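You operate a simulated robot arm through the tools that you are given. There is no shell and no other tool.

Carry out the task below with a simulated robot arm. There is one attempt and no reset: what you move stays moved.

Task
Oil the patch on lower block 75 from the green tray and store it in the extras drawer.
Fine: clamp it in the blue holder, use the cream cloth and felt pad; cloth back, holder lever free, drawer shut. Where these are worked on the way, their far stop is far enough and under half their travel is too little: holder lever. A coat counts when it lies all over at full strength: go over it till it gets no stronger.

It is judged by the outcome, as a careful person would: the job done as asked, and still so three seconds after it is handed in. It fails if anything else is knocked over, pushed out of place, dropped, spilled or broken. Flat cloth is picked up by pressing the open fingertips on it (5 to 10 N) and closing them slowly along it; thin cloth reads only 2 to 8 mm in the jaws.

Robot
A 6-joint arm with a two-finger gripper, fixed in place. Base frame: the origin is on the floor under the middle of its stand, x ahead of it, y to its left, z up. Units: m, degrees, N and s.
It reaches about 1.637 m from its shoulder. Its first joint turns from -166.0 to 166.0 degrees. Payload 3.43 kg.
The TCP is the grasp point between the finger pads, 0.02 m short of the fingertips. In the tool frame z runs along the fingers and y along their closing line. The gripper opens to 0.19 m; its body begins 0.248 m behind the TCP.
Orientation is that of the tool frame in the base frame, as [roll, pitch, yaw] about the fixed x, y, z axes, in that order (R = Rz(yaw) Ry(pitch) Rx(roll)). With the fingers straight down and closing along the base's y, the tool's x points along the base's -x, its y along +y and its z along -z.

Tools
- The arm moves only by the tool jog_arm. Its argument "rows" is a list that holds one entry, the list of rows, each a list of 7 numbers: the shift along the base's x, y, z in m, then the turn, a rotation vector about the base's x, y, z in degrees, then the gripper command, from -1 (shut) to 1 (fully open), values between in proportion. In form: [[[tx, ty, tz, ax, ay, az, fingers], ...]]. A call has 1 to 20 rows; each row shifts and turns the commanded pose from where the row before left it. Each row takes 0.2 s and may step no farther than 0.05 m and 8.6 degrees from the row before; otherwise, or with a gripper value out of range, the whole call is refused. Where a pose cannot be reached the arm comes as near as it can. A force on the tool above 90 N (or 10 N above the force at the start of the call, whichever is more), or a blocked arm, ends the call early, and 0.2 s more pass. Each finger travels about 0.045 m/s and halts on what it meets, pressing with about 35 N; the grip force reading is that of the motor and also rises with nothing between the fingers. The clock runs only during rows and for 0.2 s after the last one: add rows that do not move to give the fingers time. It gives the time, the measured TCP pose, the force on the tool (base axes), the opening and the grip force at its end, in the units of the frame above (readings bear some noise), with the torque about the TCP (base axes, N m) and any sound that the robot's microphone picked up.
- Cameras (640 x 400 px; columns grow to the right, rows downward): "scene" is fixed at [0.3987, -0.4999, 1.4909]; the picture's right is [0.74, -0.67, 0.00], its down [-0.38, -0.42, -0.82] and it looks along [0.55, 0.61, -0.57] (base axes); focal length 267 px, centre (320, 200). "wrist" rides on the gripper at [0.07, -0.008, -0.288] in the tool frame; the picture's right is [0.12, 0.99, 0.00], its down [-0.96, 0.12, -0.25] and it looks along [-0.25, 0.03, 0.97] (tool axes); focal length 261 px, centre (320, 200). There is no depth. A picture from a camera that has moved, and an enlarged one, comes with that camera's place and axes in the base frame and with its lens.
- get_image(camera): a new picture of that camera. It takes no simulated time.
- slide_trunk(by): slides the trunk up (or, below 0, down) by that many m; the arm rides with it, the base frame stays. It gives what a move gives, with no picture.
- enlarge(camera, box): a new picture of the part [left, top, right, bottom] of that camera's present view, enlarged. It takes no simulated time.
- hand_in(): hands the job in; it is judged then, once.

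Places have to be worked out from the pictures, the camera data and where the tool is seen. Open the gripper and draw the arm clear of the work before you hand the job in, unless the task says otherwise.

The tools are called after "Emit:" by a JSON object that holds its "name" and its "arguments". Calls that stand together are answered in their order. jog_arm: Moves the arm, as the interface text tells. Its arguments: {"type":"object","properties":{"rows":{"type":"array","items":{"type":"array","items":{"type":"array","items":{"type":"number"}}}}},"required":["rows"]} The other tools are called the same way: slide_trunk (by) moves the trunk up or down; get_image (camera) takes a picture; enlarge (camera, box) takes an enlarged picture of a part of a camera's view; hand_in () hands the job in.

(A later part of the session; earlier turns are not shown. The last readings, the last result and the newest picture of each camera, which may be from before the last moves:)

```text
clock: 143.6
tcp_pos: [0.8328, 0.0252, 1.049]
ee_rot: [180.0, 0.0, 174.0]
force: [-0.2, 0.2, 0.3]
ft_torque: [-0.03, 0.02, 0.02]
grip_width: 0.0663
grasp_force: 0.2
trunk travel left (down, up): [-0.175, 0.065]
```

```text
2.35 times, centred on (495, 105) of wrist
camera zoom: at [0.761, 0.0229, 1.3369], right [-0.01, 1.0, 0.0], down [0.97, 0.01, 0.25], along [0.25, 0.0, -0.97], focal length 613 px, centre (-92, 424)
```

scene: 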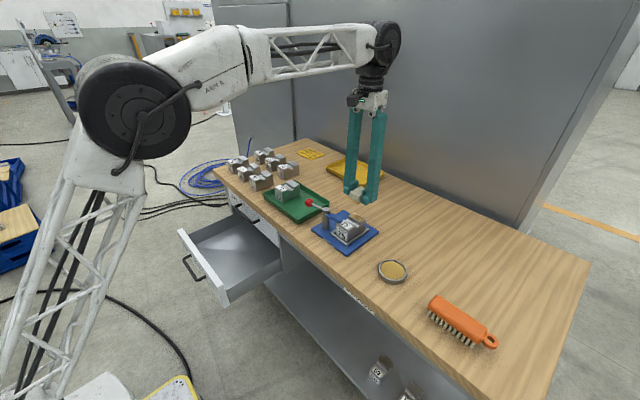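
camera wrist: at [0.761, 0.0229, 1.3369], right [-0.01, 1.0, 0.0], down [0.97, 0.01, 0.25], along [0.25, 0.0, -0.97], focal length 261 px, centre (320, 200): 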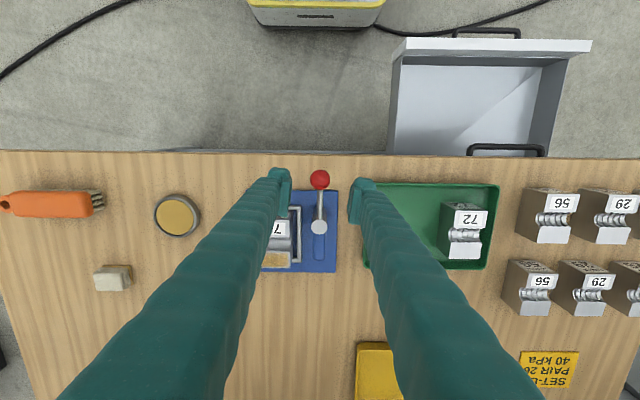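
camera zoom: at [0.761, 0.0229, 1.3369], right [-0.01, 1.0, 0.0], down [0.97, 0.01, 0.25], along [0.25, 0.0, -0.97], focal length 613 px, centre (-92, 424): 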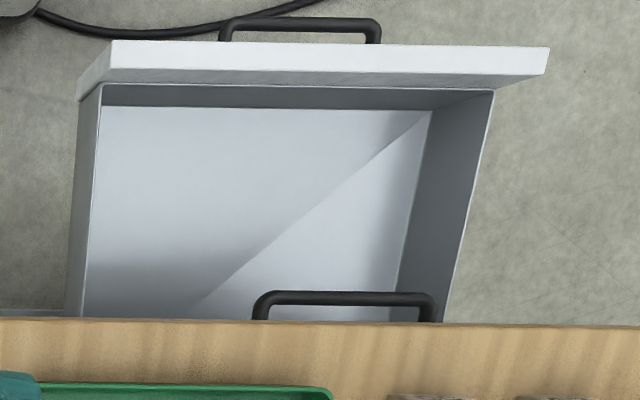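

The label on the lower drawer can't be read at this grazing angle (it seems to have six letters). I go round to view the drawer front from the left side with the wrist camera, first up and over.

Emit:
{"name": "jog_arm", "arguments": {"rows": [[[-0.0283, 0.0325, 0.01, 0, 0, 0, -0.3], [-0.0283, 0.0325, 0.01, 0, 0, 0, -0.3], [-0.0283, 0.0325, 0.01, 0, 0, 0, -0.3], [-0.0283, 0.0325, 0.01, 0, 0, 0, -0.3], [-0.0283, 0.0325, 0.01, 0, 0, 0, -0.3], [-0.0283, 0.0325, 0.01, 0, 0, 0, -0.3], [-0.0283, 0.0325, 0, 0, 0, 0, -0.3], [-0.0283, 0.0325, 0, 0, 0, 0, -0.3], [-0.0283, 0.0325, 0, 0, 0, 0, -0.3], [-0.0283, 0.0325, 0, 0, 0, 0, -0.3], [0, 0, 0, 0, 0, 0, -0.3]]]}}

Emit:
{"name": "jog_arm", "arguments": {"rows": [[[-0.02, 0.035, -0.01, 0, 0, -7.7, -0.3], [-0.02, 0.035, -0.01, 0, 0, -7.7, -0.3], [-0.02, 0.035, -0.01, 0, 0, -7.7, -0.3], [-0.02, 0.035, -0.01, 0, 0, -7.7, -0.3], [-0.02, 0.035, -0.01, 0, 0, -7.7, -0.3], [-0.02, 0.035, -0.01, 0, 0, -7.7, -0.3], [-0.02, 0.035, -0.01, 0, 0, -7.7, -0.3], [-0.02, 0.035, -0.01, 0, 0, 0, -0.3], [-0.02, 0.035, -0.01, 0, 0, 0, -0.3], [-0.02, 0.035, -0.01, 0, 0, 0, -0.3], [0, 0, 0, 0, 0, 0, -0.3]]]}}

Emit:
{"name": "get_image", "arguments": {"camera": "wrist"}}

Emit:
{"name": "get_image", "arguments": {"camera": "scene"}}

```text
clock: 146.0
tcp_pos: [0.5513, 0.3474, 1.1085]
ee_rot: [180.0, 0.0, 173.9]
force: [0.1, -0.3, -0.3]
ft_torque: [0.01, 0.01, 0.05]
grip_width: 0.0669
grasp_force: 0.0
trunk travel left (down, up): [-0.175, 0.065]
```

```text
clock: 148.4
tcp_pos: [0.3502, 0.6982, 1.0088]
ee_rot: [180.0, 0.0, 120.1]
force: [0.1, 0.7, -0.4]
ft_torque: [-0.01, -0.03, -0.03]
grip_width: 0.0667
grasp_force: 0.1
trunk travel left (down, up): [-0.175, 0.065]
```

```text
taken
camera wrist: at [0.3079, 0.754, 1.2967], right [0.8, 0.6, 0.0], down [0.58, -0.77, 0.25], along [0.15, -0.2, -0.97], focal length 261 px, centre (320, 200)
```

wrist: 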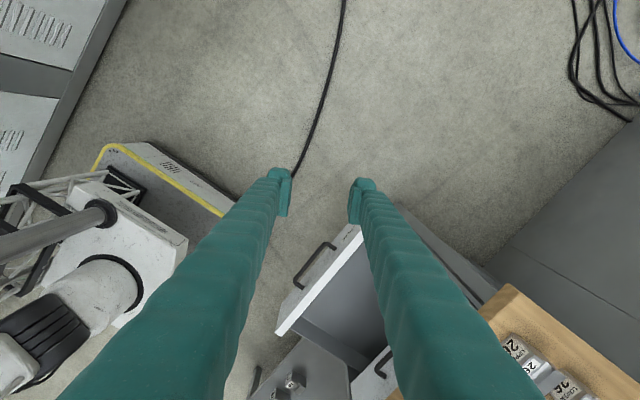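

```text
taken
```

scene: 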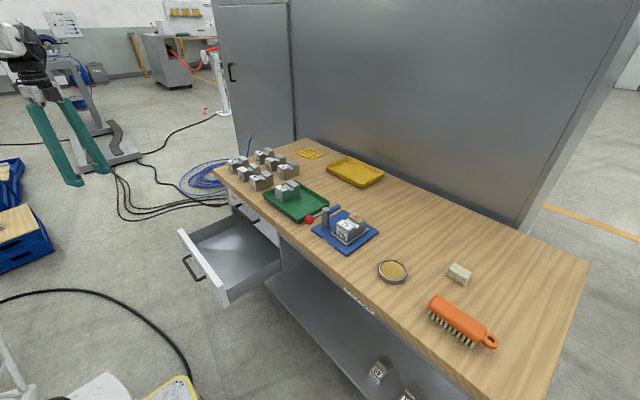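

The drawer front comes into view; I enlarge it, and tilt only if still unreadable.

Emit:
{"name": "enlarge", "arguments": {"camera": "wrist", "box": [260, 215, 380, 345]}}

```text
3.08 times, centred on (320, 280) of wrist
camera zoom: at [0.3079, 0.754, 1.2967], right [0.8, 0.6, 0.0], down [0.58, -0.77, 0.25], along [0.15, -0.2, -0.97], focal length 802 px, centre (320, -46)
```

zoom: 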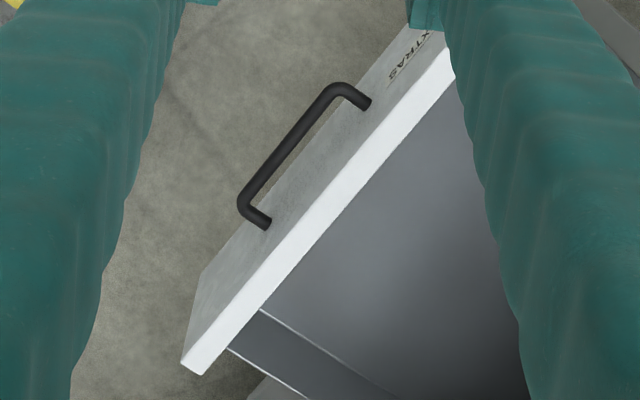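

The label reads "EXTRAS", so the open lower drawer is the right one; its floor is at z≈0.548, inside x 0.576–0.80, y 0.24–0.63, and its handle at x≈0.507, y 0.365–0.523. I go back to fetch the block, turning the tool to yaw 90° (closing along x).

Emit:
{"name": "jog_arm", "arguments": {"rows": [[[0.02, -0.035, 0.01, 0, 0, -7.5, -0.1], [0.02, -0.035, 0.01, 0, 0, -7.5, 0.1], [0.02, -0.035, 0.01, 0, 0, -7.5, 0.3], [0.02, -0.035, 0.01, 0, 0, -7.5, 0.3], [0.02, -0.035, 0.01, 0, 0, 0, 0.3], [0.02, -0.035, 0.01, 0, 0, 0, 0.3], [0.02, -0.035, 0.01, 0, 0, 0, 0.3], [0.02, -0.035, 0.01, 0, 0, 0, 0.3], [0.02, -0.035, 0.01, 0, 0, 0, 0.3], [0.02, -0.035, 0.01, 0, 0, 0, 0.3], [0, 0, 0, 0, 0, 0, 0.3]]]}}

Emit:
{"name": "jog_arm", "arguments": {"rows": [[[0.033, -0.033, 0, 0, 0, 0, 0.3], [0.033, -0.033, 0, 0, 0, 0, 0.3], [0.033, -0.033, 0, 0, 0, 0, 0.3], [0.033, -0.033, 0, 0, 0, 0, 0.3], [0.033, -0.033, 0, 0, 0, 0, 0.3], [0.033, -0.033, 0, 0, 0, 0, 0.3], [0.033, -0.033, -0.01, 0, 0, 0, 0.3], [0.033, -0.033, -0.01, 0, 0, 0, 0.3], [0.033, -0.033, -0.01, 0, 0, 0, 0.3], [0.033, -0.033, -0.01, 0, 0, 0, 0.3], [0.033, -0.033, -0.01, 0, 0, 0, 0.3], [0.033, -0.033, -0.01, 0, 0, 0, 0.3], [0, 0, 0, 0, 0, 0, 0.3]]]}}

Emit:
{"name": "get_image", "arguments": {"camera": "wrist"}}

Emit:
{"name": "enlarge", "arguments": {"camera": "wrist", "box": [230, 120, 410, 250]}}

```text
clock: 150.8
tcp_pos: [0.5516, 0.3477, 1.1091]
ee_rot: [180.0, 0.0, 90.1]
force: [-0.6, -0.1, -0.1]
ft_torque: [-0.01, -0.04, -0.01]
grip_width: 0.1234
grasp_force: 0.1
trunk travel left (down, up): [-0.175, 0.065]
```

```text
clock: 153.6
tcp_pos: [0.9451, -0.0486, 1.0504]
ee_rot: [179.9, 0.0, 90.1]
force: [0.0, -0.1, -0.6]
ft_torque: [-0.03, 0.04, -0.01]
grip_width: 0.1235
grasp_force: 0.1
trunk travel left (down, up): [-0.175, 0.065]
```

```text
taken
camera wrist: at [0.9369, 0.02, 1.3389], right [0.99, 0.12, 0.0], down [0.12, -0.96, 0.25], along [0.03, -0.25, -0.97], focal length 261 px, centre (320, 200)
```

wrist: 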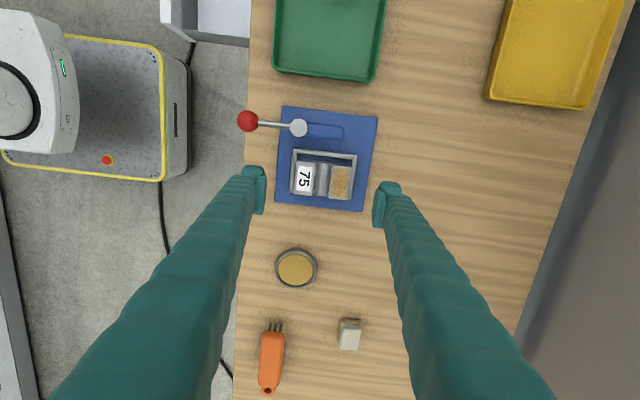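

```text
3.08 times, centred on (320, 185) of wrist
camera zoom: at [0.9369, 0.02, 1.3389], right [0.99, 0.12, 0.0], down [0.12, -0.96, 0.25], along [0.03, -0.25, -0.97], focal length 802 px, centre (320, 246)
```

zoom: 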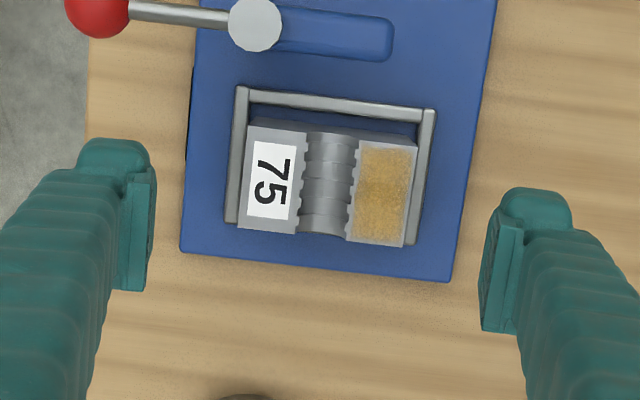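

The block's centre is now (0.9495, -0.0558). I take one more close look at the coat before gripping.

Emit:
{"name": "enlarge", "arguments": {"camera": "wrist", "box": [322, 160, 358, 205]}}

```text
8.89 times, centred on (340, 182) of wrist
camera zoom: at [0.9369, 0.02, 1.3389], right [0.99, 0.12, 0.0], down [0.12, -0.96, 0.25], along [0.03, -0.25, -0.97], focal length 2317 px, centre (142, 356)
```

zoom: 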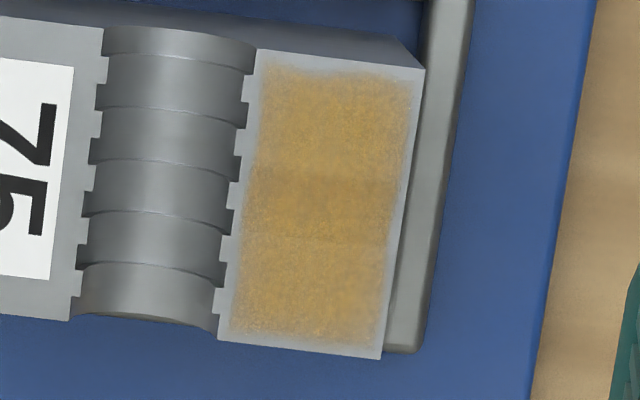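

I look even closer at the patch, since the middle band seems slightly darker than the ends.

Emit:
{"name": "enlarge", "arguments": {"camera": "wrist", "box": [330, 164, 352, 184]}}

Emit:
{"name": "enlarge", "arguments": {"camera": "wrist", "box": [330, 182, 352, 202]}}

Emit:
{"name": "enlarge", "arguments": {"camera": "scene", "box": [346, 209, 372, 227]}}

```text
16.00 times, centred on (341, 174) of wrist
camera zoom: at [0.9369, 0.02, 1.3389], right [0.99, 0.12, 0.0], down [0.12, -0.96, 0.25], along [0.03, -0.25, -0.97], focal length 4170 px, centre (-16, 616)
```

zoom: 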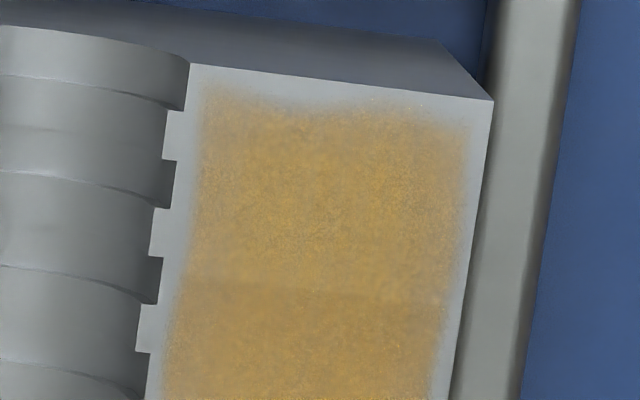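

```text
16.00 times, centred on (341, 192) of wrist
camera zoom: at [0.9369, 0.02, 1.3389], right [0.99, 0.12, 0.0], down [0.12, -0.96, 0.25], along [0.03, -0.25, -0.97], focal length 4170 px, centre (-16, 328)
```

zoom: 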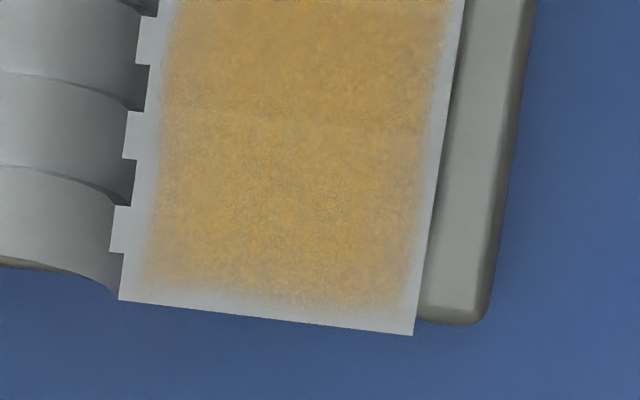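

```text
16.00 times, centred on (359, 218) of scene
camera zoom: at [0.3987, -0.4999, 1.4909], right [0.74, -0.67, 0.0], down [-0.38, -0.42, -0.82], along [0.55, 0.61, -0.57], focal length 4272 px, centre (-304, -88)
```

zoom: 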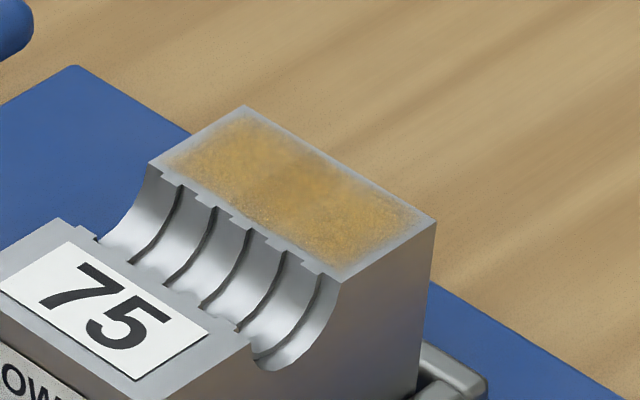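

The band's edges are sharp and fixed while the rest is uniform, and the coat hasn't changed over the last passes, so I judge it complete. I now descend on the block, gripping its front and back faces as before without touching the patch.

Emit:
{"name": "jog_arm", "arguments": {"rows": [[[0.0045, -0.007, -0.03, 0, 0, 0, 0.3], [0, 0, -0.04, 0, 0, 0, 0.3], [0, 0, -0.04, 0, 0, 0, 0.3], [0, 0, -0.02, 0, 0, 0, 0.3], [0, 0, -0.004, 0, 0, 0, 0.3], [0, 0, 0, 0, 0, 0, 0.3]]]}}

Emit:
{"name": "enlarge", "arguments": {"camera": "scene", "box": [300, 180, 390, 260]}}

Emit:
{"name": "enlarge", "arguments": {"camera": "wrist", "box": [230, 120, 410, 250]}}

```text
clock: 155.0
tcp_pos: [0.9484, -0.0555, 0.9156]
ee_rot: [180.0, 0.0, 90.1]
force: [0.1, 0.0, -0.5]
ft_torque: [-0.01, -0.03, 0.02]
grip_width: 0.1237
grasp_force: 0.1
trunk travel left (down, up): [-0.175, 0.065]
```

```text
5.00 times, centred on (345, 220) of scene
camera zoom: at [0.3987, -0.4999, 1.4909], right [0.74, -0.67, 0.0], down [-0.38, -0.42, -0.82], along [0.55, 0.61, -0.57], focal length 1335 px, centre (195, 100)
```

zoom: 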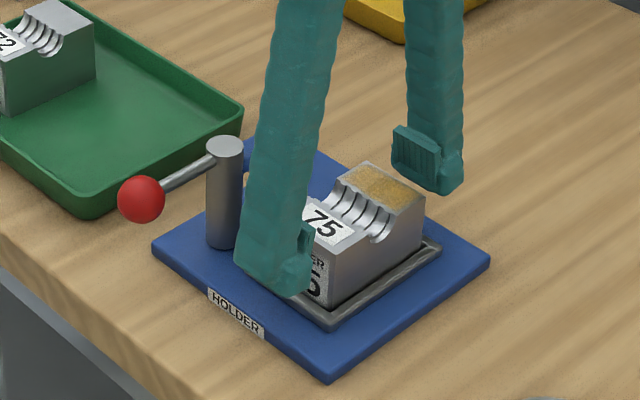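

```text
3.08 times, centred on (320, 185) of wrist
camera zoom: at [0.9403, 0.0137, 1.2032], right [0.99, 0.12, 0.0], down [0.12, -0.96, 0.25], along [0.03, -0.25, -0.97], focal length 802 px, centre (320, 246)
```

zoom: 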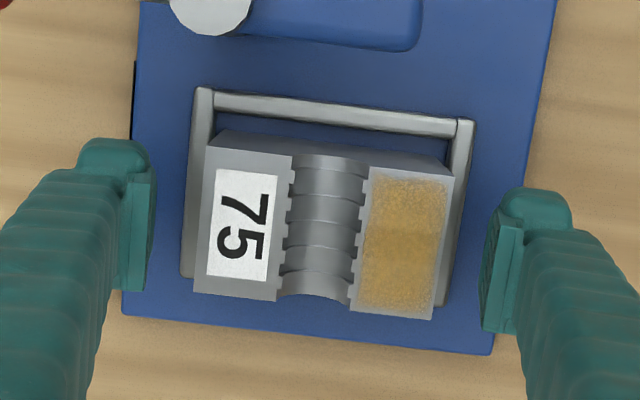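

Well aligned. I lower 2 mm and close on the block.

Emit:
{"name": "jog_arm", "arguments": {"rows": [[[0.0005, 0, -0.002, 0, 0, 0, 0.3], [0, 0, 0, 0, 0, 0, 0.1], [0, 0, 0, 0, 0, 0, 0.0], [0, 0, 0, 0, 0, 0, -0.1], [0, 0, 0, 0, 0, 0, -0.3], [0, 0, 0, 0, 0, 0, -0.5], [0, 0, 0, 0, 0, 0, -0.5]]]}}

```text
clock: 156.6
tcp_pos: [0.9486, -0.0562, 0.9137]
ee_rot: [-180.0, 0.0, 90.1]
force: [-2.0, 0.8, -0.7]
ft_torque: [0.0, 0.07, -0.05]
grip_width: 0.089
grasp_force: 35.3
trunk travel left (down, up): [-0.175, 0.065]
```

The block is gripped at 0.089. I lift it straight out of the frame.

Emit:
{"name": "jog_arm", "arguments": {"rows": [[[0, 0, 0.006, 0, 0, 0, -0.5], [0, 0, 0.012, 0, 0, 0, -0.5], [0, 0, 0.025, 0, 0, 0, -0.5], [0, 0, 0.04, 0, 0, 0, -0.5], [0, 0, 0.04, 0, 0, 0, -0.5], [0, 0, 0.03, 0, 0, 0, -0.5], [0, 0, 0, 0, 0, 0, -0.5]]]}}

Emit:
{"name": "enlarge", "arguments": {"camera": "scene", "box": [280, 120, 420, 260]}}

Emit:
{"name": "enlarge", "arguments": {"camera": "wrist", "box": [230, 120, 410, 250]}}

```text
clock: 158.2
tcp_pos: [0.9496, -0.0531, 1.064]
ee_rot: [179.9, 0.0, 90.1]
force: [-0.1, 0.9, -6.8]
ft_torque: [-0.05, -0.02, 0.0]
grip_width: 0.089
grasp_force: 35.4
trunk travel left (down, up): [-0.175, 0.065]
```

```text
2.86 times, centred on (350, 190) of scene
camera zoom: at [0.3987, -0.4999, 1.4909], right [0.74, -0.67, 0.0], down [-0.38, -0.42, -0.82], along [0.55, 0.61, -0.57], focal length 763 px, centre (234, 229)
```

zoom: 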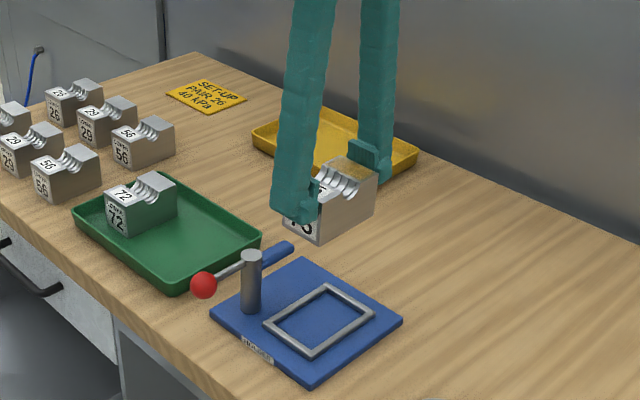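

```text
3.08 times, centred on (320, 185) of wrist
camera zoom: at [0.9412, 0.0164, 1.3526], right [0.99, 0.12, 0.0], down [0.12, -0.96, 0.25], along [0.03, -0.25, -0.97], focal length 802 px, centre (320, 246)
```

zoom: 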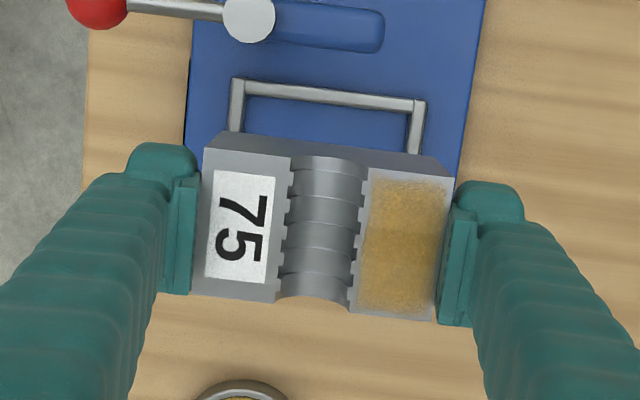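

Block held at 6.8 N weight, patch untouched. I carry it over to the drawer at this height, turning the tool +90° so the fingers lie along y in the drawer.

Emit:
{"name": "jog_arm", "arguments": {"rows": [[[-0.012, 0.0205, 0, 0, 0, 3.75, -0.5], [-0.0242, 0.0411, 0, 0, 0, 7.5, -0.5], [-0.0242, 0.0411, 0, 0, 0, 7.5, -0.5], [-0.0242, 0.0411, 0, 0, 0, 7.5, -0.5], [-0.0242, 0.0411, 0, 0, 0, 7.5, -0.5], [-0.0242, 0.0411, 0, 0, 0, 7.5, -0.5], [-0.0242, 0.0411, 0, 0, 0, 7.5, -0.5], [-0.0242, 0.0411, 0, 0, 0, 7.5, -0.5], [-0.0242, 0.0411, 0, 0, 0, 7.5, -0.5], [-0.0242, 0.0411, 0, 0, 0, 7.5, -0.5], [-0.0242, 0.0411, 0, 0, 0, 7.5, -0.5], [-0.0242, 0.0411, 0, 0, 0, 7.5, -0.5], [-0.012, 0.0205, 0, 0, 0, 3.75, -0.5], [0, 0, 0, 0, 0, 0, -0.5]]]}}

Emit:
{"name": "get_image", "arguments": {"camera": "wrist"}}

Emit:
{"name": "get_image", "arguments": {"camera": "scene"}}

```text
clock: 161.2
tcp_pos: [0.6599, 0.4399, 1.0662]
ee_rot: [-180.0, 0.0, -179.9]
force: [-0.3, 0.5, -6.5]
ft_torque: [-0.01, -0.01, 0.03]
grip_width: 0.0887
grasp_force: 34.8
trunk travel left (down, up): [-0.175, 0.065]
```

```text
taken
camera wrist: at [0.5895, 0.4295, 1.3544], right [-0.12, 0.99, 0.0], down [0.96, 0.12, 0.25], along [0.25, 0.03, -0.97], focal length 261 px, centre (320, 200)
```

wrist: 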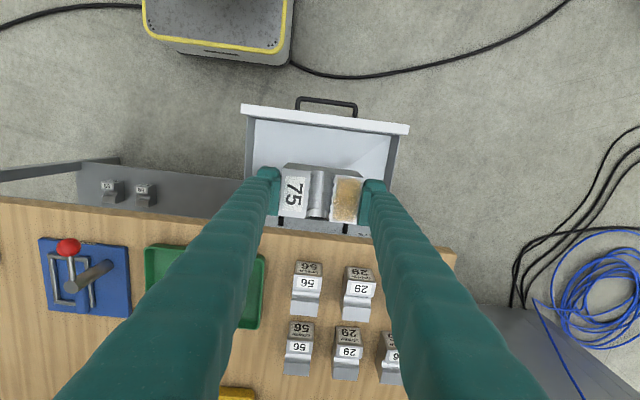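

```text
taken
```

scene: 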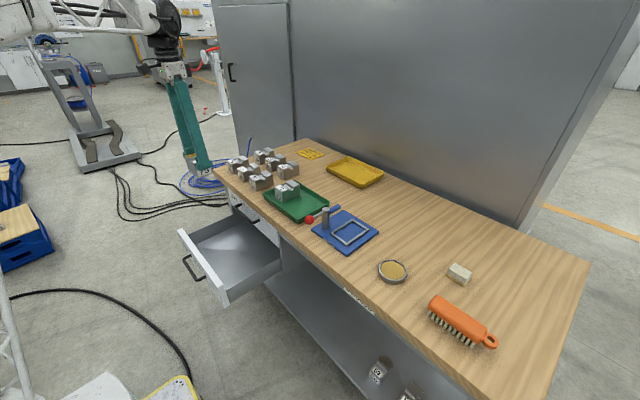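

Emit:
{"name": "enlarge", "arguments": {"camera": "wrist", "box": [230, 85, 420, 245]}}

Emit:
{"name": "enlarge", "arguments": {"camera": "scene", "box": [160, 130, 310, 310]}}

```text
2.50 times, centred on (325, 165) of wrist
camera zoom: at [0.5895, 0.4295, 1.3544], right [-0.12, 0.99, 0.0], down [0.96, 0.12, 0.25], along [0.25, 0.03, -0.97], focal length 652 px, centre (308, 288)
```

zoom: 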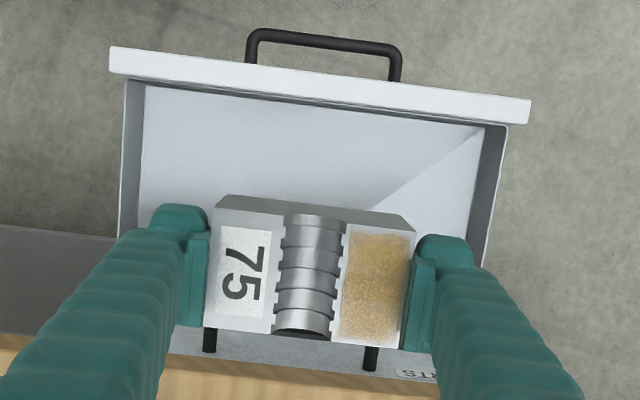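

```text
2.22 times, centred on (235, 220) of scene
camera zoom: at [0.3987, -0.4999, 1.4909], right [0.74, -0.67, 0.0], down [-0.38, -0.42, -0.82], along [0.55, 0.61, -0.57], focal length 593 px, centre (509, 156)
```

zoom: 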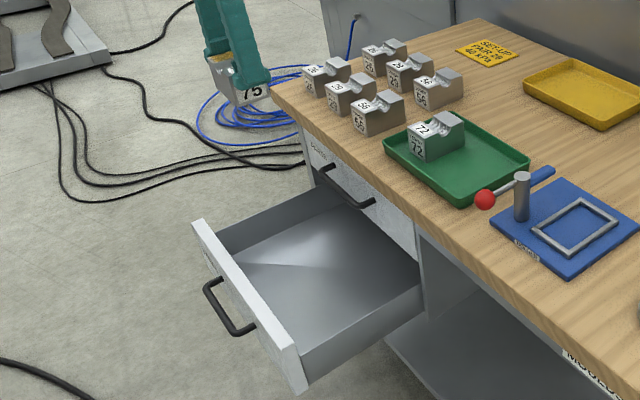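

The drawer lies right below: inner floor x 0.576–0.80, table edge at x≈0.795, PARTS handle at x≈0.78. I shift to x 0.645 and lower the block into the drawer in stages.

Emit:
{"name": "jog_arm", "arguments": {"rows": [[[-0.015, 0, -0.03, 0, 0, 0, -0.5], [0, 0, -0.045, 0, 0, 0, -0.5], [0, 0, -0.045, 0, 0, 0, -0.5], [0, 0, -0.045, 0, 0, 0, -0.5], [0, 0, -0.045, 0, 0, 0, -0.5], [0, 0, -0.045, 0, 0, 0, -0.5], [0, 0, -0.045, 0, 0, 0, -0.5], [0, 0, -0.04, 0, 0, 0, -0.5], [0, 0, -0.03, 0, 0, 0, -0.5], [0, 0, 0, 0, 0, 0, -0.5]]]}}

Emit:
{"name": "get_image", "arguments": {"camera": "wrist"}}

Emit:
{"name": "enlarge", "arguments": {"camera": "scene", "box": [160, 130, 310, 310]}}

```text
clock: 163.4
tcp_pos: [0.6447, 0.4379, 0.6942]
ee_rot: [-180.0, -0.1, -179.8]
force: [0.0, 0.1, -7.7]
ft_torque: [0.02, 0.03, -0.03]
grip_width: 0.089
grasp_force: 34.5
trunk travel left (down, up): [-0.175, 0.065]
```

```text
taken
camera wrist: at [0.5744, 0.4288, 0.9825], right [-0.12, 0.99, 0.0], down [0.96, 0.12, 0.25], along [0.25, 0.03, -0.97], focal length 261 px, centre (320, 200)
```

wrist: 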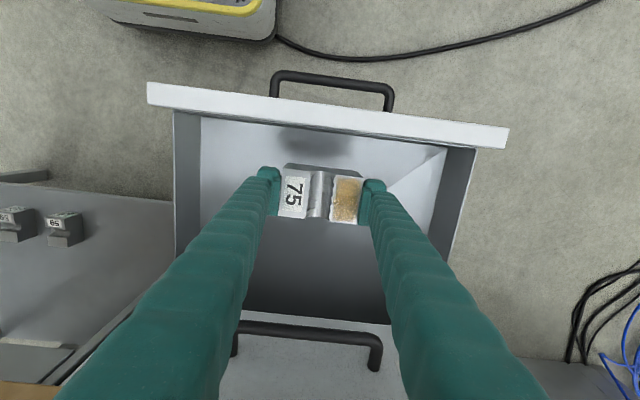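

```text
2.22 times, centred on (235, 220) of scene
camera zoom: at [0.3987, -0.4999, 1.4909], right [0.74, -0.67, 0.0], down [-0.38, -0.42, -0.82], along [0.55, 0.61, -0.57], focal length 593 px, centre (509, 156)
```

zoom: 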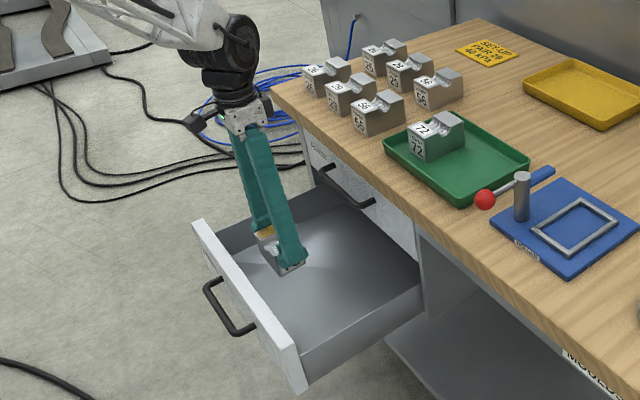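

The block hangs inside the drawer outline, clear on all sides. I lower it further to just above the floor.

Emit:
{"name": "jog_arm", "arguments": {"rows": [[[0, 0, -0.03, 0, 0, 0, -0.5], [0, 0, -0.03, 0, 0, 0, -0.5], [0, 0, -0.015, 0, 0, 0, -0.5], [0, 0, 0, 0, 0, 0, -0.5]]]}}

Emit:
{"name": "enlarge", "arguments": {"camera": "scene", "box": [190, 180, 290, 300]}}

Emit:
{"name": "get_image", "arguments": {"camera": "wrist"}}

```text
clock: 164.4
tcp_pos: [0.6465, 0.4387, 0.6197]
ee_rot: [179.9, 0.0, -179.9]
force: [0.3, -0.4, -6.7]
ft_torque: [0.04, -0.04, 0.02]
grip_width: 0.089
grasp_force: 35.1
trunk travel left (down, up): [-0.175, 0.065]
```

```text
3.33 times, centred on (240, 240) of scene
camera zoom: at [0.3987, -0.4999, 1.4909], right [0.74, -0.67, 0.0], down [-0.38, -0.42, -0.82], along [0.55, 0.61, -0.57], focal length 890 px, centre (587, 67)
```

zoom: 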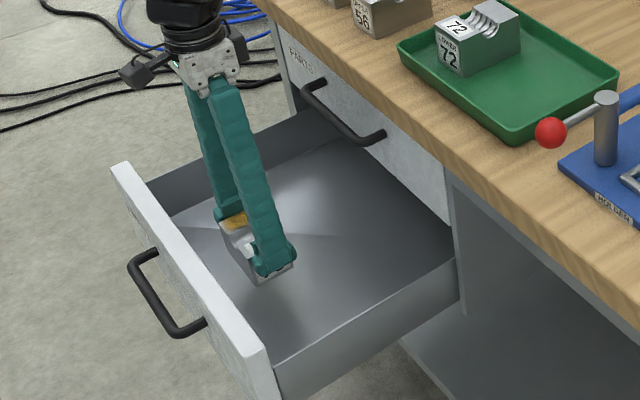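

```text
taken
camera wrist: at [0.5754, 0.4298, 0.9082], right [-0.12, 0.99, 0.0], down [0.96, 0.12, 0.25], along [0.25, 0.03, -0.97], focal length 261 px, centre (320, 200)
```

wrist: 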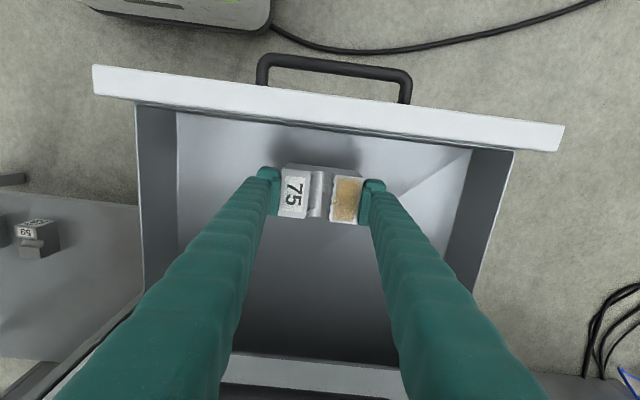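

I step down gently to find the drawer floor.

Emit:
{"name": "jog_arm", "arguments": {"rows": [[[0, 0, -0.005, 0, 0, 0, -0.5], [0, 0, -0.004, 0, 0, 0, -0.5], [0, 0, 0, 0, 0, 0, -0.5]]]}}

```text
clock: 165.2
tcp_pos: [0.6457, 0.4392, 0.6109]
ee_rot: [180.0, 0.0, -179.9]
force: [-0.2, -0.5, -6.1]
ft_torque: [0.01, -0.05, -0.01]
grip_width: 0.0891
grasp_force: 35.5
trunk travel left (down, up): [-0.175, 0.065]
```

Still hanging free at 0.611. I go 5 mm lower in two steps.

Emit:
{"name": "jog_arm", "arguments": {"rows": [[[0, 0, -0.003, 0, 0, 0, -0.5], [0, 0, -0.002, 0, 0, 0, -0.5], [0, 0, 0, 0, 0, 0, -0.5]]]}}

```text
clock: 166.0
tcp_pos: [0.6438, 0.4384, 0.6062]
ee_rot: [180.0, 0.0, -179.9]
force: [0.4, 0.6, -7.3]
ft_torque: [0.01, 0.02, -0.01]
grip_width: 0.089
grasp_force: 35.2
trunk travel left (down, up): [-0.175, 0.065]
```

Free at 0.606; 4 mm more in small steps.

Emit:
{"name": "jog_arm", "arguments": {"rows": [[[0, 0, -0.002, 0, 0, 0, -0.5], [0, 0, -0.002, 0, 0, 0, -0.5], [0, 0, 0, 0, 0, 0, -0.5]]]}}

```text
clock: 166.8
tcp_pos: [0.6445, 0.4381, 0.6031]
ee_rot: [-179.9, 0.1, -179.9]
force: [0.8, -0.7, -7.4]
ft_torque: [0.0, -0.04, 0.0]
grip_width: 0.0891
grasp_force: 35.4
trunk travel left (down, up): [-0.175, 0.065]
```

Still hanging at 0.603. I continue with 4 mm more.

Emit:
{"name": "jog_arm", "arguments": {"rows": [[[0, 0, -0.002, 0, 0, 0, -0.5], [0, 0, -0.002, 0, 0, 0, -0.5], [0, 0, 0, 0, 0, 0, -0.5]]]}}

Emit:
{"name": "enlarge", "arguments": {"camera": "scene", "box": [215, 225, 265, 275]}}

```text
clock: 167.6
tcp_pos: [0.6453, 0.4368, 0.598]
ee_rot: [-180.0, 0.0, -179.9]
force: [-0.1, -0.9, -6.8]
ft_torque: [0.0, -0.01, 0.0]
grip_width: 0.0888
grasp_force: 35.4
trunk travel left (down, up): [-0.175, 0.065]
```

```text
8.00 times, centred on (240, 250) of scene
camera zoom: at [0.3987, -0.4999, 1.4909], right [0.74, -0.67, 0.0], down [-0.38, -0.42, -0.82], along [0.55, 0.61, -0.57], focal length 2136 px, centre (960, -200)
```

zoom: 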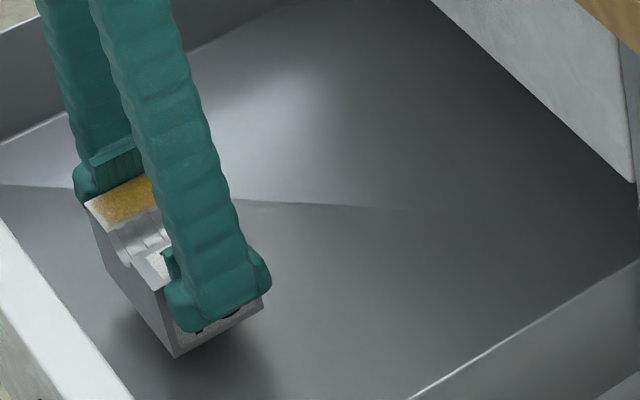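

The shadow shows a little gap left. I lower 4 mm more.

Emit:
{"name": "jog_arm", "arguments": {"rows": [[[0, 0, -0.002, 0, 0, 0, -0.5], [0, 0, -0.002, 0, 0, 0, -0.5], [0, 0, 0, 0, 0, 0, -0.5]]]}}

```text
clock: 168.4
tcp_pos: [0.6449, 0.4382, 0.5941]
ee_rot: [180.0, 0.1, -179.9]
force: [0.7, -0.1, -6.3]
ft_torque: [-0.03, -0.01, 0.02]
grip_width: 0.0892
grasp_force: 34.7
trunk travel left (down, up): [-0.175, 0.065]
```

Still free at 0.594; continuing down in 2 mm steps.

Emit:
{"name": "jog_arm", "arguments": {"rows": [[[0, 0, -0.002, 0, 0, 0, -0.5], [0, 0, -0.002, 0, 0, 0, -0.5], [0, 0, 0, 0, 0, 0, -0.5]]]}}

```text
clock: 169.2
tcp_pos: [0.6452, 0.4384, 0.5911]
ee_rot: [-180.0, 0.1, -179.9]
force: [0.7, -0.1, -6.9]
ft_torque: [0.0, -0.01, -0.03]
grip_width: 0.0891
grasp_force: 34.9
trunk travel left (down, up): [-0.175, 0.065]
```

Not yet at the floor at 0.590. I keep lowering in small steps.

Emit:
{"name": "jog_arm", "arguments": {"rows": [[[0, 0, -0.002, 0, 0, 0, -0.5], [0, 0, -0.002, 0, 0, 0, -0.5], [0, 0, 0, 0, 0, 0, -0.5]]]}}

Emit:
{"name": "enlarge", "arguments": {"camera": "scene", "box": [215, 225, 265, 275]}}

```text
clock: 170.0
tcp_pos: [0.6452, 0.4376, 0.5859]
ee_rot: [-179.9, 0.0, -179.9]
force: [-0.4, 0.2, -6.9]
ft_torque: [0.0, -0.03, 0.02]
grip_width: 0.0889
grasp_force: 34.9
trunk travel left (down, up): [-0.175, 0.065]
```

```text
8.00 times, centred on (240, 250) of scene
camera zoom: at [0.3987, -0.4999, 1.4909], right [0.74, -0.67, 0.0], down [-0.38, -0.42, -0.82], along [0.55, 0.61, -0.57], focal length 2136 px, centre (960, -200)
```

zoom: 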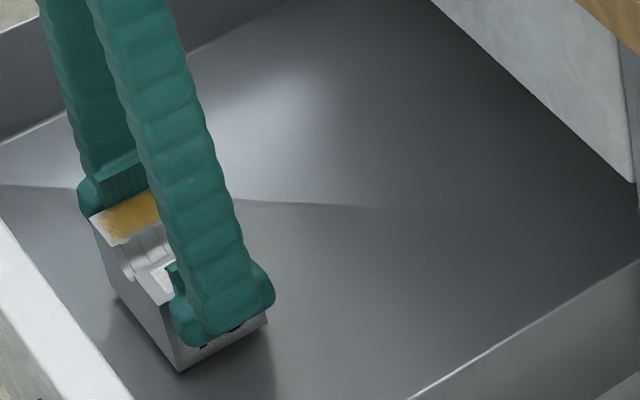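

Very close to the floor now. Another 2–3 mm.

Emit:
{"name": "jog_arm", "arguments": {"rows": [[[0, 0, -0.0015, 0, 0, 0, -0.5], [0, 0, -0.0015, 0, 0, 0, -0.5], [0, 0, 0, 0, 0, 0, -0.5]]]}}

```text
clock: 170.8
tcp_pos: [0.6445, 0.4383, 0.5835]
ee_rot: [-180.0, 0.0, -179.9]
force: [0.2, -0.1, -6.4]
ft_torque: [0.0, 0.02, -0.01]
grip_width: 0.0892
grasp_force: 35.4
trunk travel left (down, up): [-0.175, 0.065]
```

Still hanging; 3 mm more in 1.5 mm steps.

Emit:
{"name": "jog_arm", "arguments": {"rows": [[[0, 0, -0.0015, 0, 0, 0, -0.5], [0, 0, -0.0015, 0, 0, 0, -0.5], [0, 0, 0, 0, 0, 0, -0.5]]]}}

```text
clock: 171.6
tcp_pos: [0.6448, 0.4385, 0.5825]
ee_rot: [180.0, 0.0, -179.9]
force: [-1.3, -0.6, -0.6]
ft_torque: [0.17, 0.18, 0.04]
grip_width: 0.0889
grasp_force: 35.1
trunk travel left (down, up): [-0.175, 0.065]
```

The weight is being taken up: the block touches the floor. I lower 1 mm more, then open the fingers slightly.

Emit:
{"name": "jog_arm", "arguments": {"rows": [[[0, 0, -0.001, 0, 0, 0, -0.5], [0, 0, 0, 0, 0, 0, -0.5]]]}}

```text
clock: 172.2
tcp_pos: [0.6453, 0.4391, 0.5807]
ee_rot: [-180.0, 0.1, -179.9]
force: [-0.7, -1.8, 20.4]
ft_torque: [-0.19, 0.62, 0.21]
grip_width: 0.0889
grasp_force: 34.9
trunk travel left (down, up): [-0.175, 0.065]
```

The block is firmly on the drawer floor (20 N). I open the fingers and rise straight out.

Emit:
{"name": "jog_arm", "arguments": {"rows": [[[0, 0, 0.0008, 0, 0, 0, -0.3], [0, 0, 0, 0, 0, 0, 0.0], [0, 0, 0, 0, 0, 0, 0.15], [0, 0, 0, 0, 0, 0, 0.25], [0, 0, 0, 0, 0, 0, 0.25], [0, 0, 0.02, 0, 0, 0, 0.25], [0, 0, 0.04, 0, 0, 0, 0.25], [0, 0, 0.045, 0, 0, 0, 0.25], [0, 0, 0.045, 0, 0, 0, 0.25], [0, 0, 0, 0, 0, 0, 0.25]]]}}

Emit:
{"name": "get_image", "arguments": {"camera": "wrist"}}

Emit:
{"name": "enlarge", "arguments": {"camera": "scene", "box": [190, 190, 290, 300]}}

```text
clock: 174.4
tcp_pos: [0.643, 0.4386, 0.7305]
ee_rot: [180.0, 0.0, -180.0]
force: [-0.3, 0.1, -0.1]
ft_torque: [0.01, 0.01, 0.01]
grip_width: 0.1187
grasp_force: 0.0
trunk travel left (down, up): [-0.175, 0.065]
```

```text
taken
camera wrist: at [0.5739, 0.4293, 1.0185], right [-0.12, 0.99, 0.0], down [0.96, 0.12, 0.25], along [0.25, 0.03, -0.97], focal length 261 px, centre (320, 200)
```

wrist: 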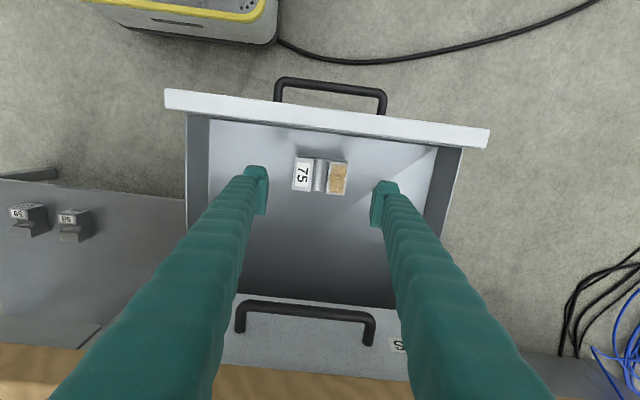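

```text
3.64 times, centred on (240, 245) of scene
camera zoom: at [0.3987, -0.4999, 1.4909], right [0.74, -0.67, 0.0], down [-0.38, -0.42, -0.82], along [0.55, 0.61, -0.57], focal length 971 px, centre (611, 36)
```

zoom: 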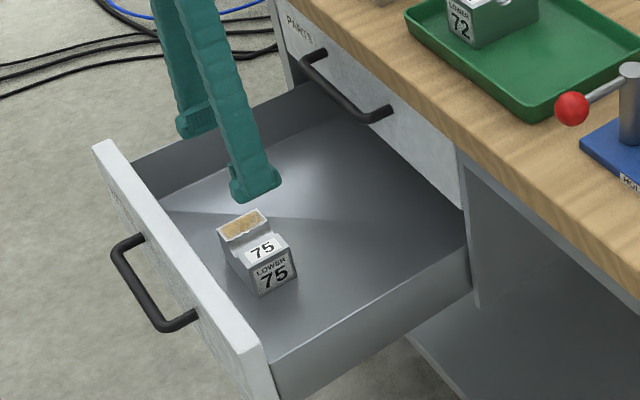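

Block 75 sits upright in the EXTRAS drawer with its patch up. Now to shut it: I rise, close the fingers, back off in front of the drawer and tilt the tool 40° so the fingertips can push the front panel under the table edge.

Emit:
{"name": "jog_arm", "arguments": {"rows": [[[0, 0, 0.04, 0, 0, 0, 0.0], [0, 0, 0.04, 0, 0, 0, -0.3], [0, 0, 0.04, 0, 0, 0, -0.6], [-0.0386, 0, 0, 0, -8, 0, -1], [-0.0386, 0, 0, 0, -8, 0, -1], [-0.0386, 0, 0, 0, -8, 0, -1], [-0.0386, 0, 0, 0, -8, 0, -1], [-0.0386, 0, 0, 0, -8, 0, -1], [0, 0, 0, 0, 0, 0, -1], [0, 0, 0, 0, 0, 0, -1]]]}}

Emit:
{"name": "get_image", "arguments": {"camera": "wrist"}}

Emit:
{"name": "get_image", "arguments": {"camera": "scene"}}

```text
clock: 176.6
tcp_pos: [0.4523, 0.4374, 0.8509]
ee_rot: [180.0, 40.1, -180.0]
force: [0.0, -0.2, -1.0]
ft_torque: [-0.02, -0.02, 0.0]
grip_width: 0.0001
grasp_force: 34.5
trunk travel left (down, up): [-0.175, 0.065]
```

```text
taken
camera wrist: at [0.2131, 0.4283, 1.0267], right [-0.09, 0.99, -0.08], down [0.58, 0.12, 0.81], along [0.81, 0.03, -0.58], focal length 261 px, centre (320, 200)
```

wrist: 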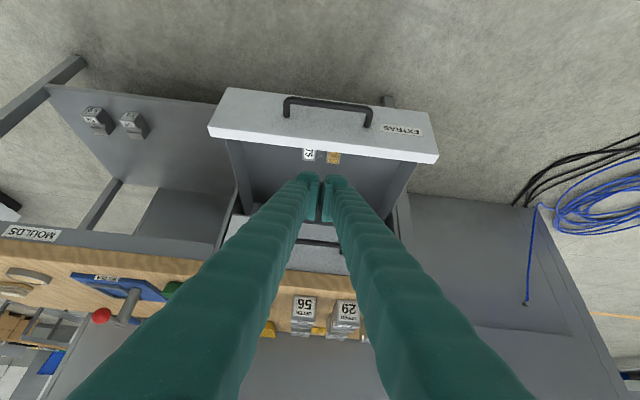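

```text
taken
```

scene: 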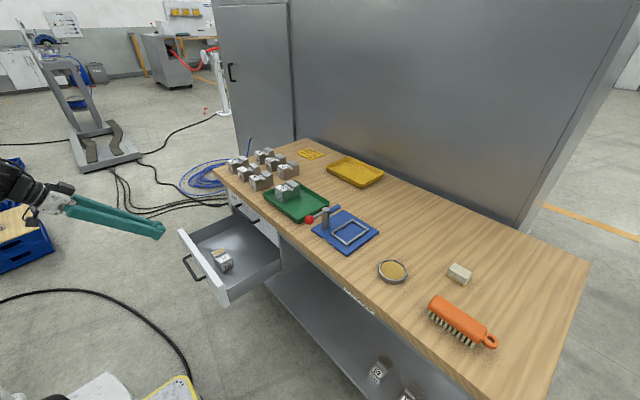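

The label "EXTRAS" is clearly readable; the panel spans z 0.524–0.653, its handle at z≈0.588. I lower the closed fingertips in front of the panel's upper part (tip centre z≈0.63).

Emit:
{"name": "jog_arm", "arguments": {"rows": [[[0, 0, -0.041, 0, 0, 0, -1], [0, 0, -0.041, 0, 0, 0, -1], [0, 0, -0.041, 0, 0, 0, -1], [0, 0, -0.041, 0, 0, 0, -1], [0, 0, -0.041, 0, 0, 0, -1], [0, 0, 0, 0, 0, 0, -1]]]}}

Emit:
{"name": "get_image", "arguments": {"camera": "wrist"}}

Emit:
{"name": "enlarge", "arguments": {"camera": "scene", "box": [130, 190, 290, 310]}}

```text
clock: 178.0
tcp_pos: [0.4531, 0.4363, 0.6441]
ee_rot: [-179.8, 40.0, -179.9]
force: [0.5, -0.9, 0.5]
ft_torque: [0.01, 0.01, -0.01]
grip_width: 0.0
grasp_force: 34.4
trunk travel left (down, up): [-0.175, 0.065]
```

```text
taken
camera wrist: at [0.2135, 0.4283, 0.8195], right [-0.09, 0.99, -0.08], down [0.58, 0.12, 0.81], along [0.81, 0.03, -0.58], focal length 261 px, centre (320, 200)
```

wrist: 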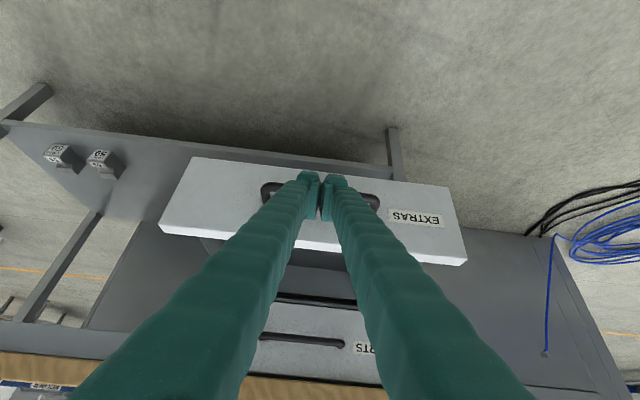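

```text
3.33 times, centred on (210, 250) of scene
camera zoom: at [0.3987, -0.4999, 1.4909], right [0.74, -0.67, 0.0], down [-0.38, -0.42, -0.82], along [0.55, 0.61, -0.57], focal length 890 px, centre (687, 33)
```

zoom: 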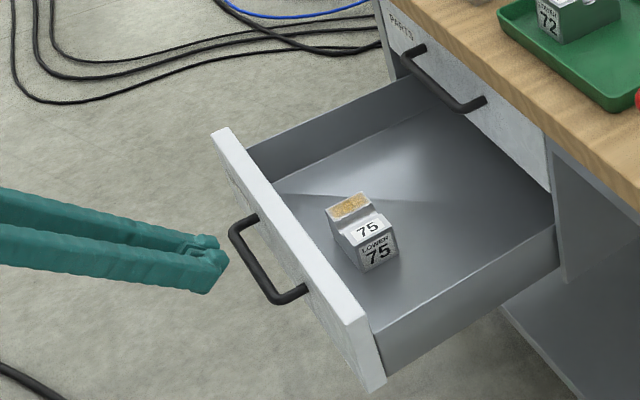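

Tips are in front of the panel, above the handle. I move forward gently until contact.

Emit:
{"name": "jog_arm", "arguments": {"rows": [[[0.015, 0, 0, 0, 0, 0, -1], [0.015, 0, 0, 0, 0, 0, -1], [0.012, 0, 0, 0, 0, 0, -1], [0.008, 0, 0, 0, 0, 0, -1], [0.005, 0, 0, 0, 0, 0, -1], [0, 0, 0, 0, 0, 0, -1]]]}}

Emit:
{"name": "get_image", "arguments": {"camera": "wrist"}}

Emit:
{"name": "enlarge", "arguments": {"camera": "scene", "box": [130, 190, 290, 310]}}

```text
clock: 179.4
tcp_pos: [0.5066, 0.4392, 0.6454]
ee_rot: [-179.9, 40.0, -179.9]
force: [0.7, -0.2, -0.3]
ft_torque: [0.02, -0.04, -0.01]
grip_width: 0.0
grasp_force: 34.4
trunk travel left (down, up): [-0.175, 0.065]
```

```text
taken
camera wrist: at [0.2685, 0.4292, 0.8205], right [-0.09, 0.99, -0.08], down [0.58, 0.12, 0.81], along [0.81, 0.03, -0.58], focal length 261 px, centre (320, 200)
```

wrist: 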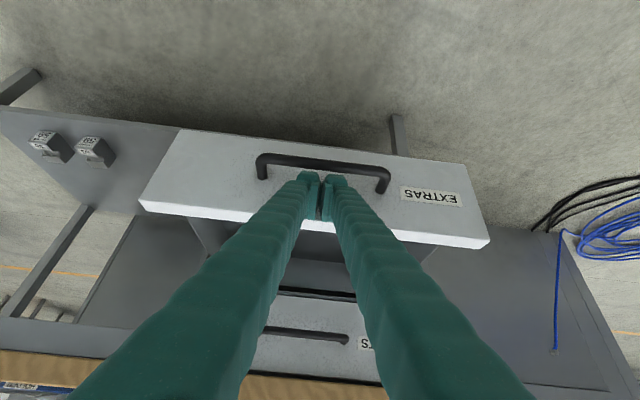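

```text
3.33 times, centred on (210, 250) of scene
camera zoom: at [0.3987, -0.4999, 1.4909], right [0.74, -0.67, 0.0], down [-0.38, -0.42, -0.82], along [0.55, 0.61, -0.57], focal length 890 px, centre (687, 33)
```

zoom: 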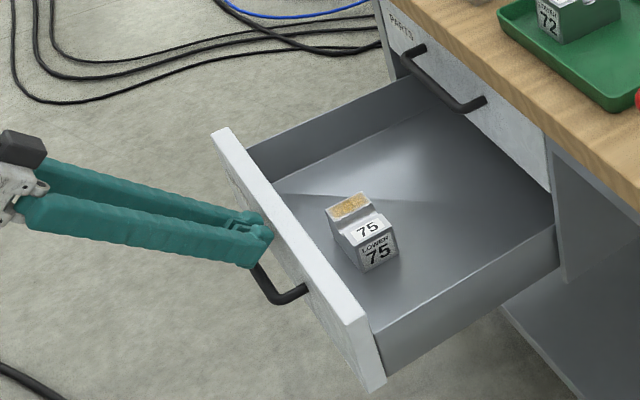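

Nearly touching. I lower 4 mm for margin and push on slowly.

Emit:
{"name": "jog_arm", "arguments": {"rows": [[[0.003, -0.001, -0.004, 0, 0, 0, -1], [0.005, 0, 0, 0, 0, 0, -1], [0.006, 0, 0, 0, 0, 0, -1], [0.008, 0, 0, 0, 0, 0, -1], [0.01, 0, 0, 0, 0, 0, -1]]]}}

Emit:
{"name": "enlarge", "arguments": {"camera": "scene", "box": [130, 190, 290, 310]}}

```text
clock: 180.6
tcp_pos: [0.5396, 0.4376, 0.641]
ee_rot: [180.0, 40.0, -179.8]
force: [0.5, 0.2, -0.4]
ft_torque: [0.02, -0.01, -0.04]
grip_width: 0.0
grasp_force: 34.3
trunk travel left (down, up): [-0.175, 0.065]
```

```text
3.33 times, centred on (210, 250) of scene
camera zoom: at [0.3987, -0.4999, 1.4909], right [0.74, -0.67, 0.0], down [-0.38, -0.42, -0.82], along [0.55, 0.61, -0.57], focal length 890 px, centre (687, 33)
```

zoom: 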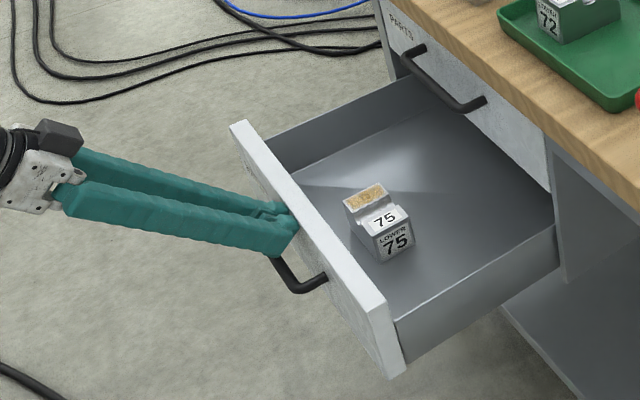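

The drawer slides in easily with the block riding along. I push on at an even, gentle pace.

Emit:
{"name": "jog_arm", "arguments": {"rows": [[[0.01, 0, 0, 0, 0, 0, -1], [0.012, 0, 0, 0, 0, 0, -1], [0.012, 0, 0, 0, 0, 0, -1], [0.012, 0, 0, 0, 0, 0, -1], [0.012, 0, 0, 0, 0, 0, -1], [0.012, 0, 0, 0, 0, 0, -1], [0.012, 0, 0, 0, 0, 0, -1], [0.012, 0, 0, 0, 0, 0, -1], [0.012, 0, 0, 0, 0, 0, -1], [0.012, 0, 0, 0, 0, 0, -1], [0.01, 0, 0, 0, 0, 0, -1]]]}}

Emit:
{"name": "enlarge", "arguments": {"camera": "scene", "box": [130, 170, 310, 310]}}

Emit:
{"name": "get_image", "arguments": {"camera": "wrist"}}

```text
clock: 183.0
tcp_pos: [0.6681, 0.4379, 0.6426]
ee_rot: [-179.8, 40.0, -179.9]
force: [-0.1, -0.3, 0.0]
ft_torque: [0.0, -0.02, -0.02]
grip_width: 0.0
grasp_force: 34.4
trunk travel left (down, up): [-0.175, 0.065]
```

```text
2.86 times, centred on (220, 240) of scene
camera zoom: at [0.3987, -0.4999, 1.4909], right [0.74, -0.67, 0.0], down [-0.38, -0.42, -0.82], along [0.55, 0.61, -0.57], focal length 763 px, centre (606, 86)
```

zoom: 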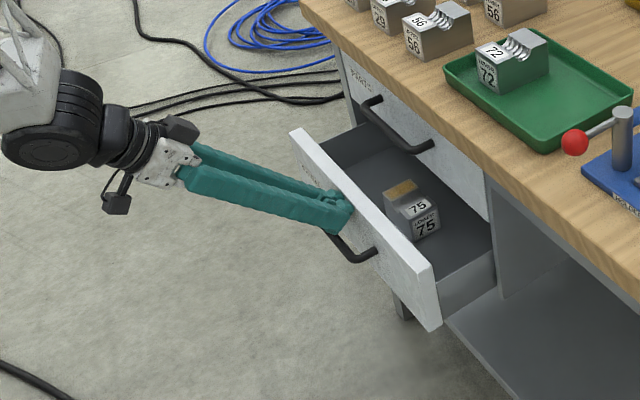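

```text
taken
camera wrist: at [0.429, 0.4287, 0.8177], right [-0.09, 0.99, -0.08], down [0.58, 0.12, 0.81], along [0.81, 0.03, -0.58], focal length 261 px, centre (320, 200)
```

wrist: 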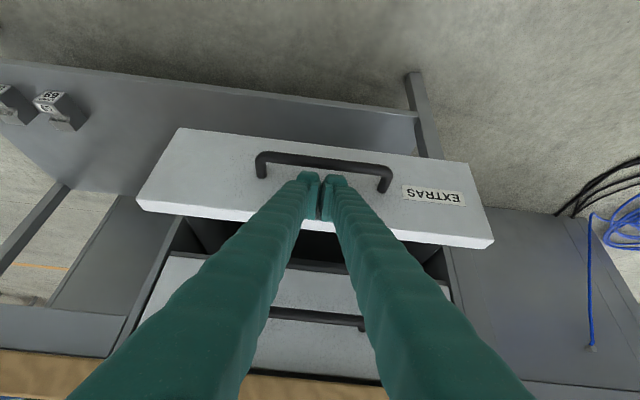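

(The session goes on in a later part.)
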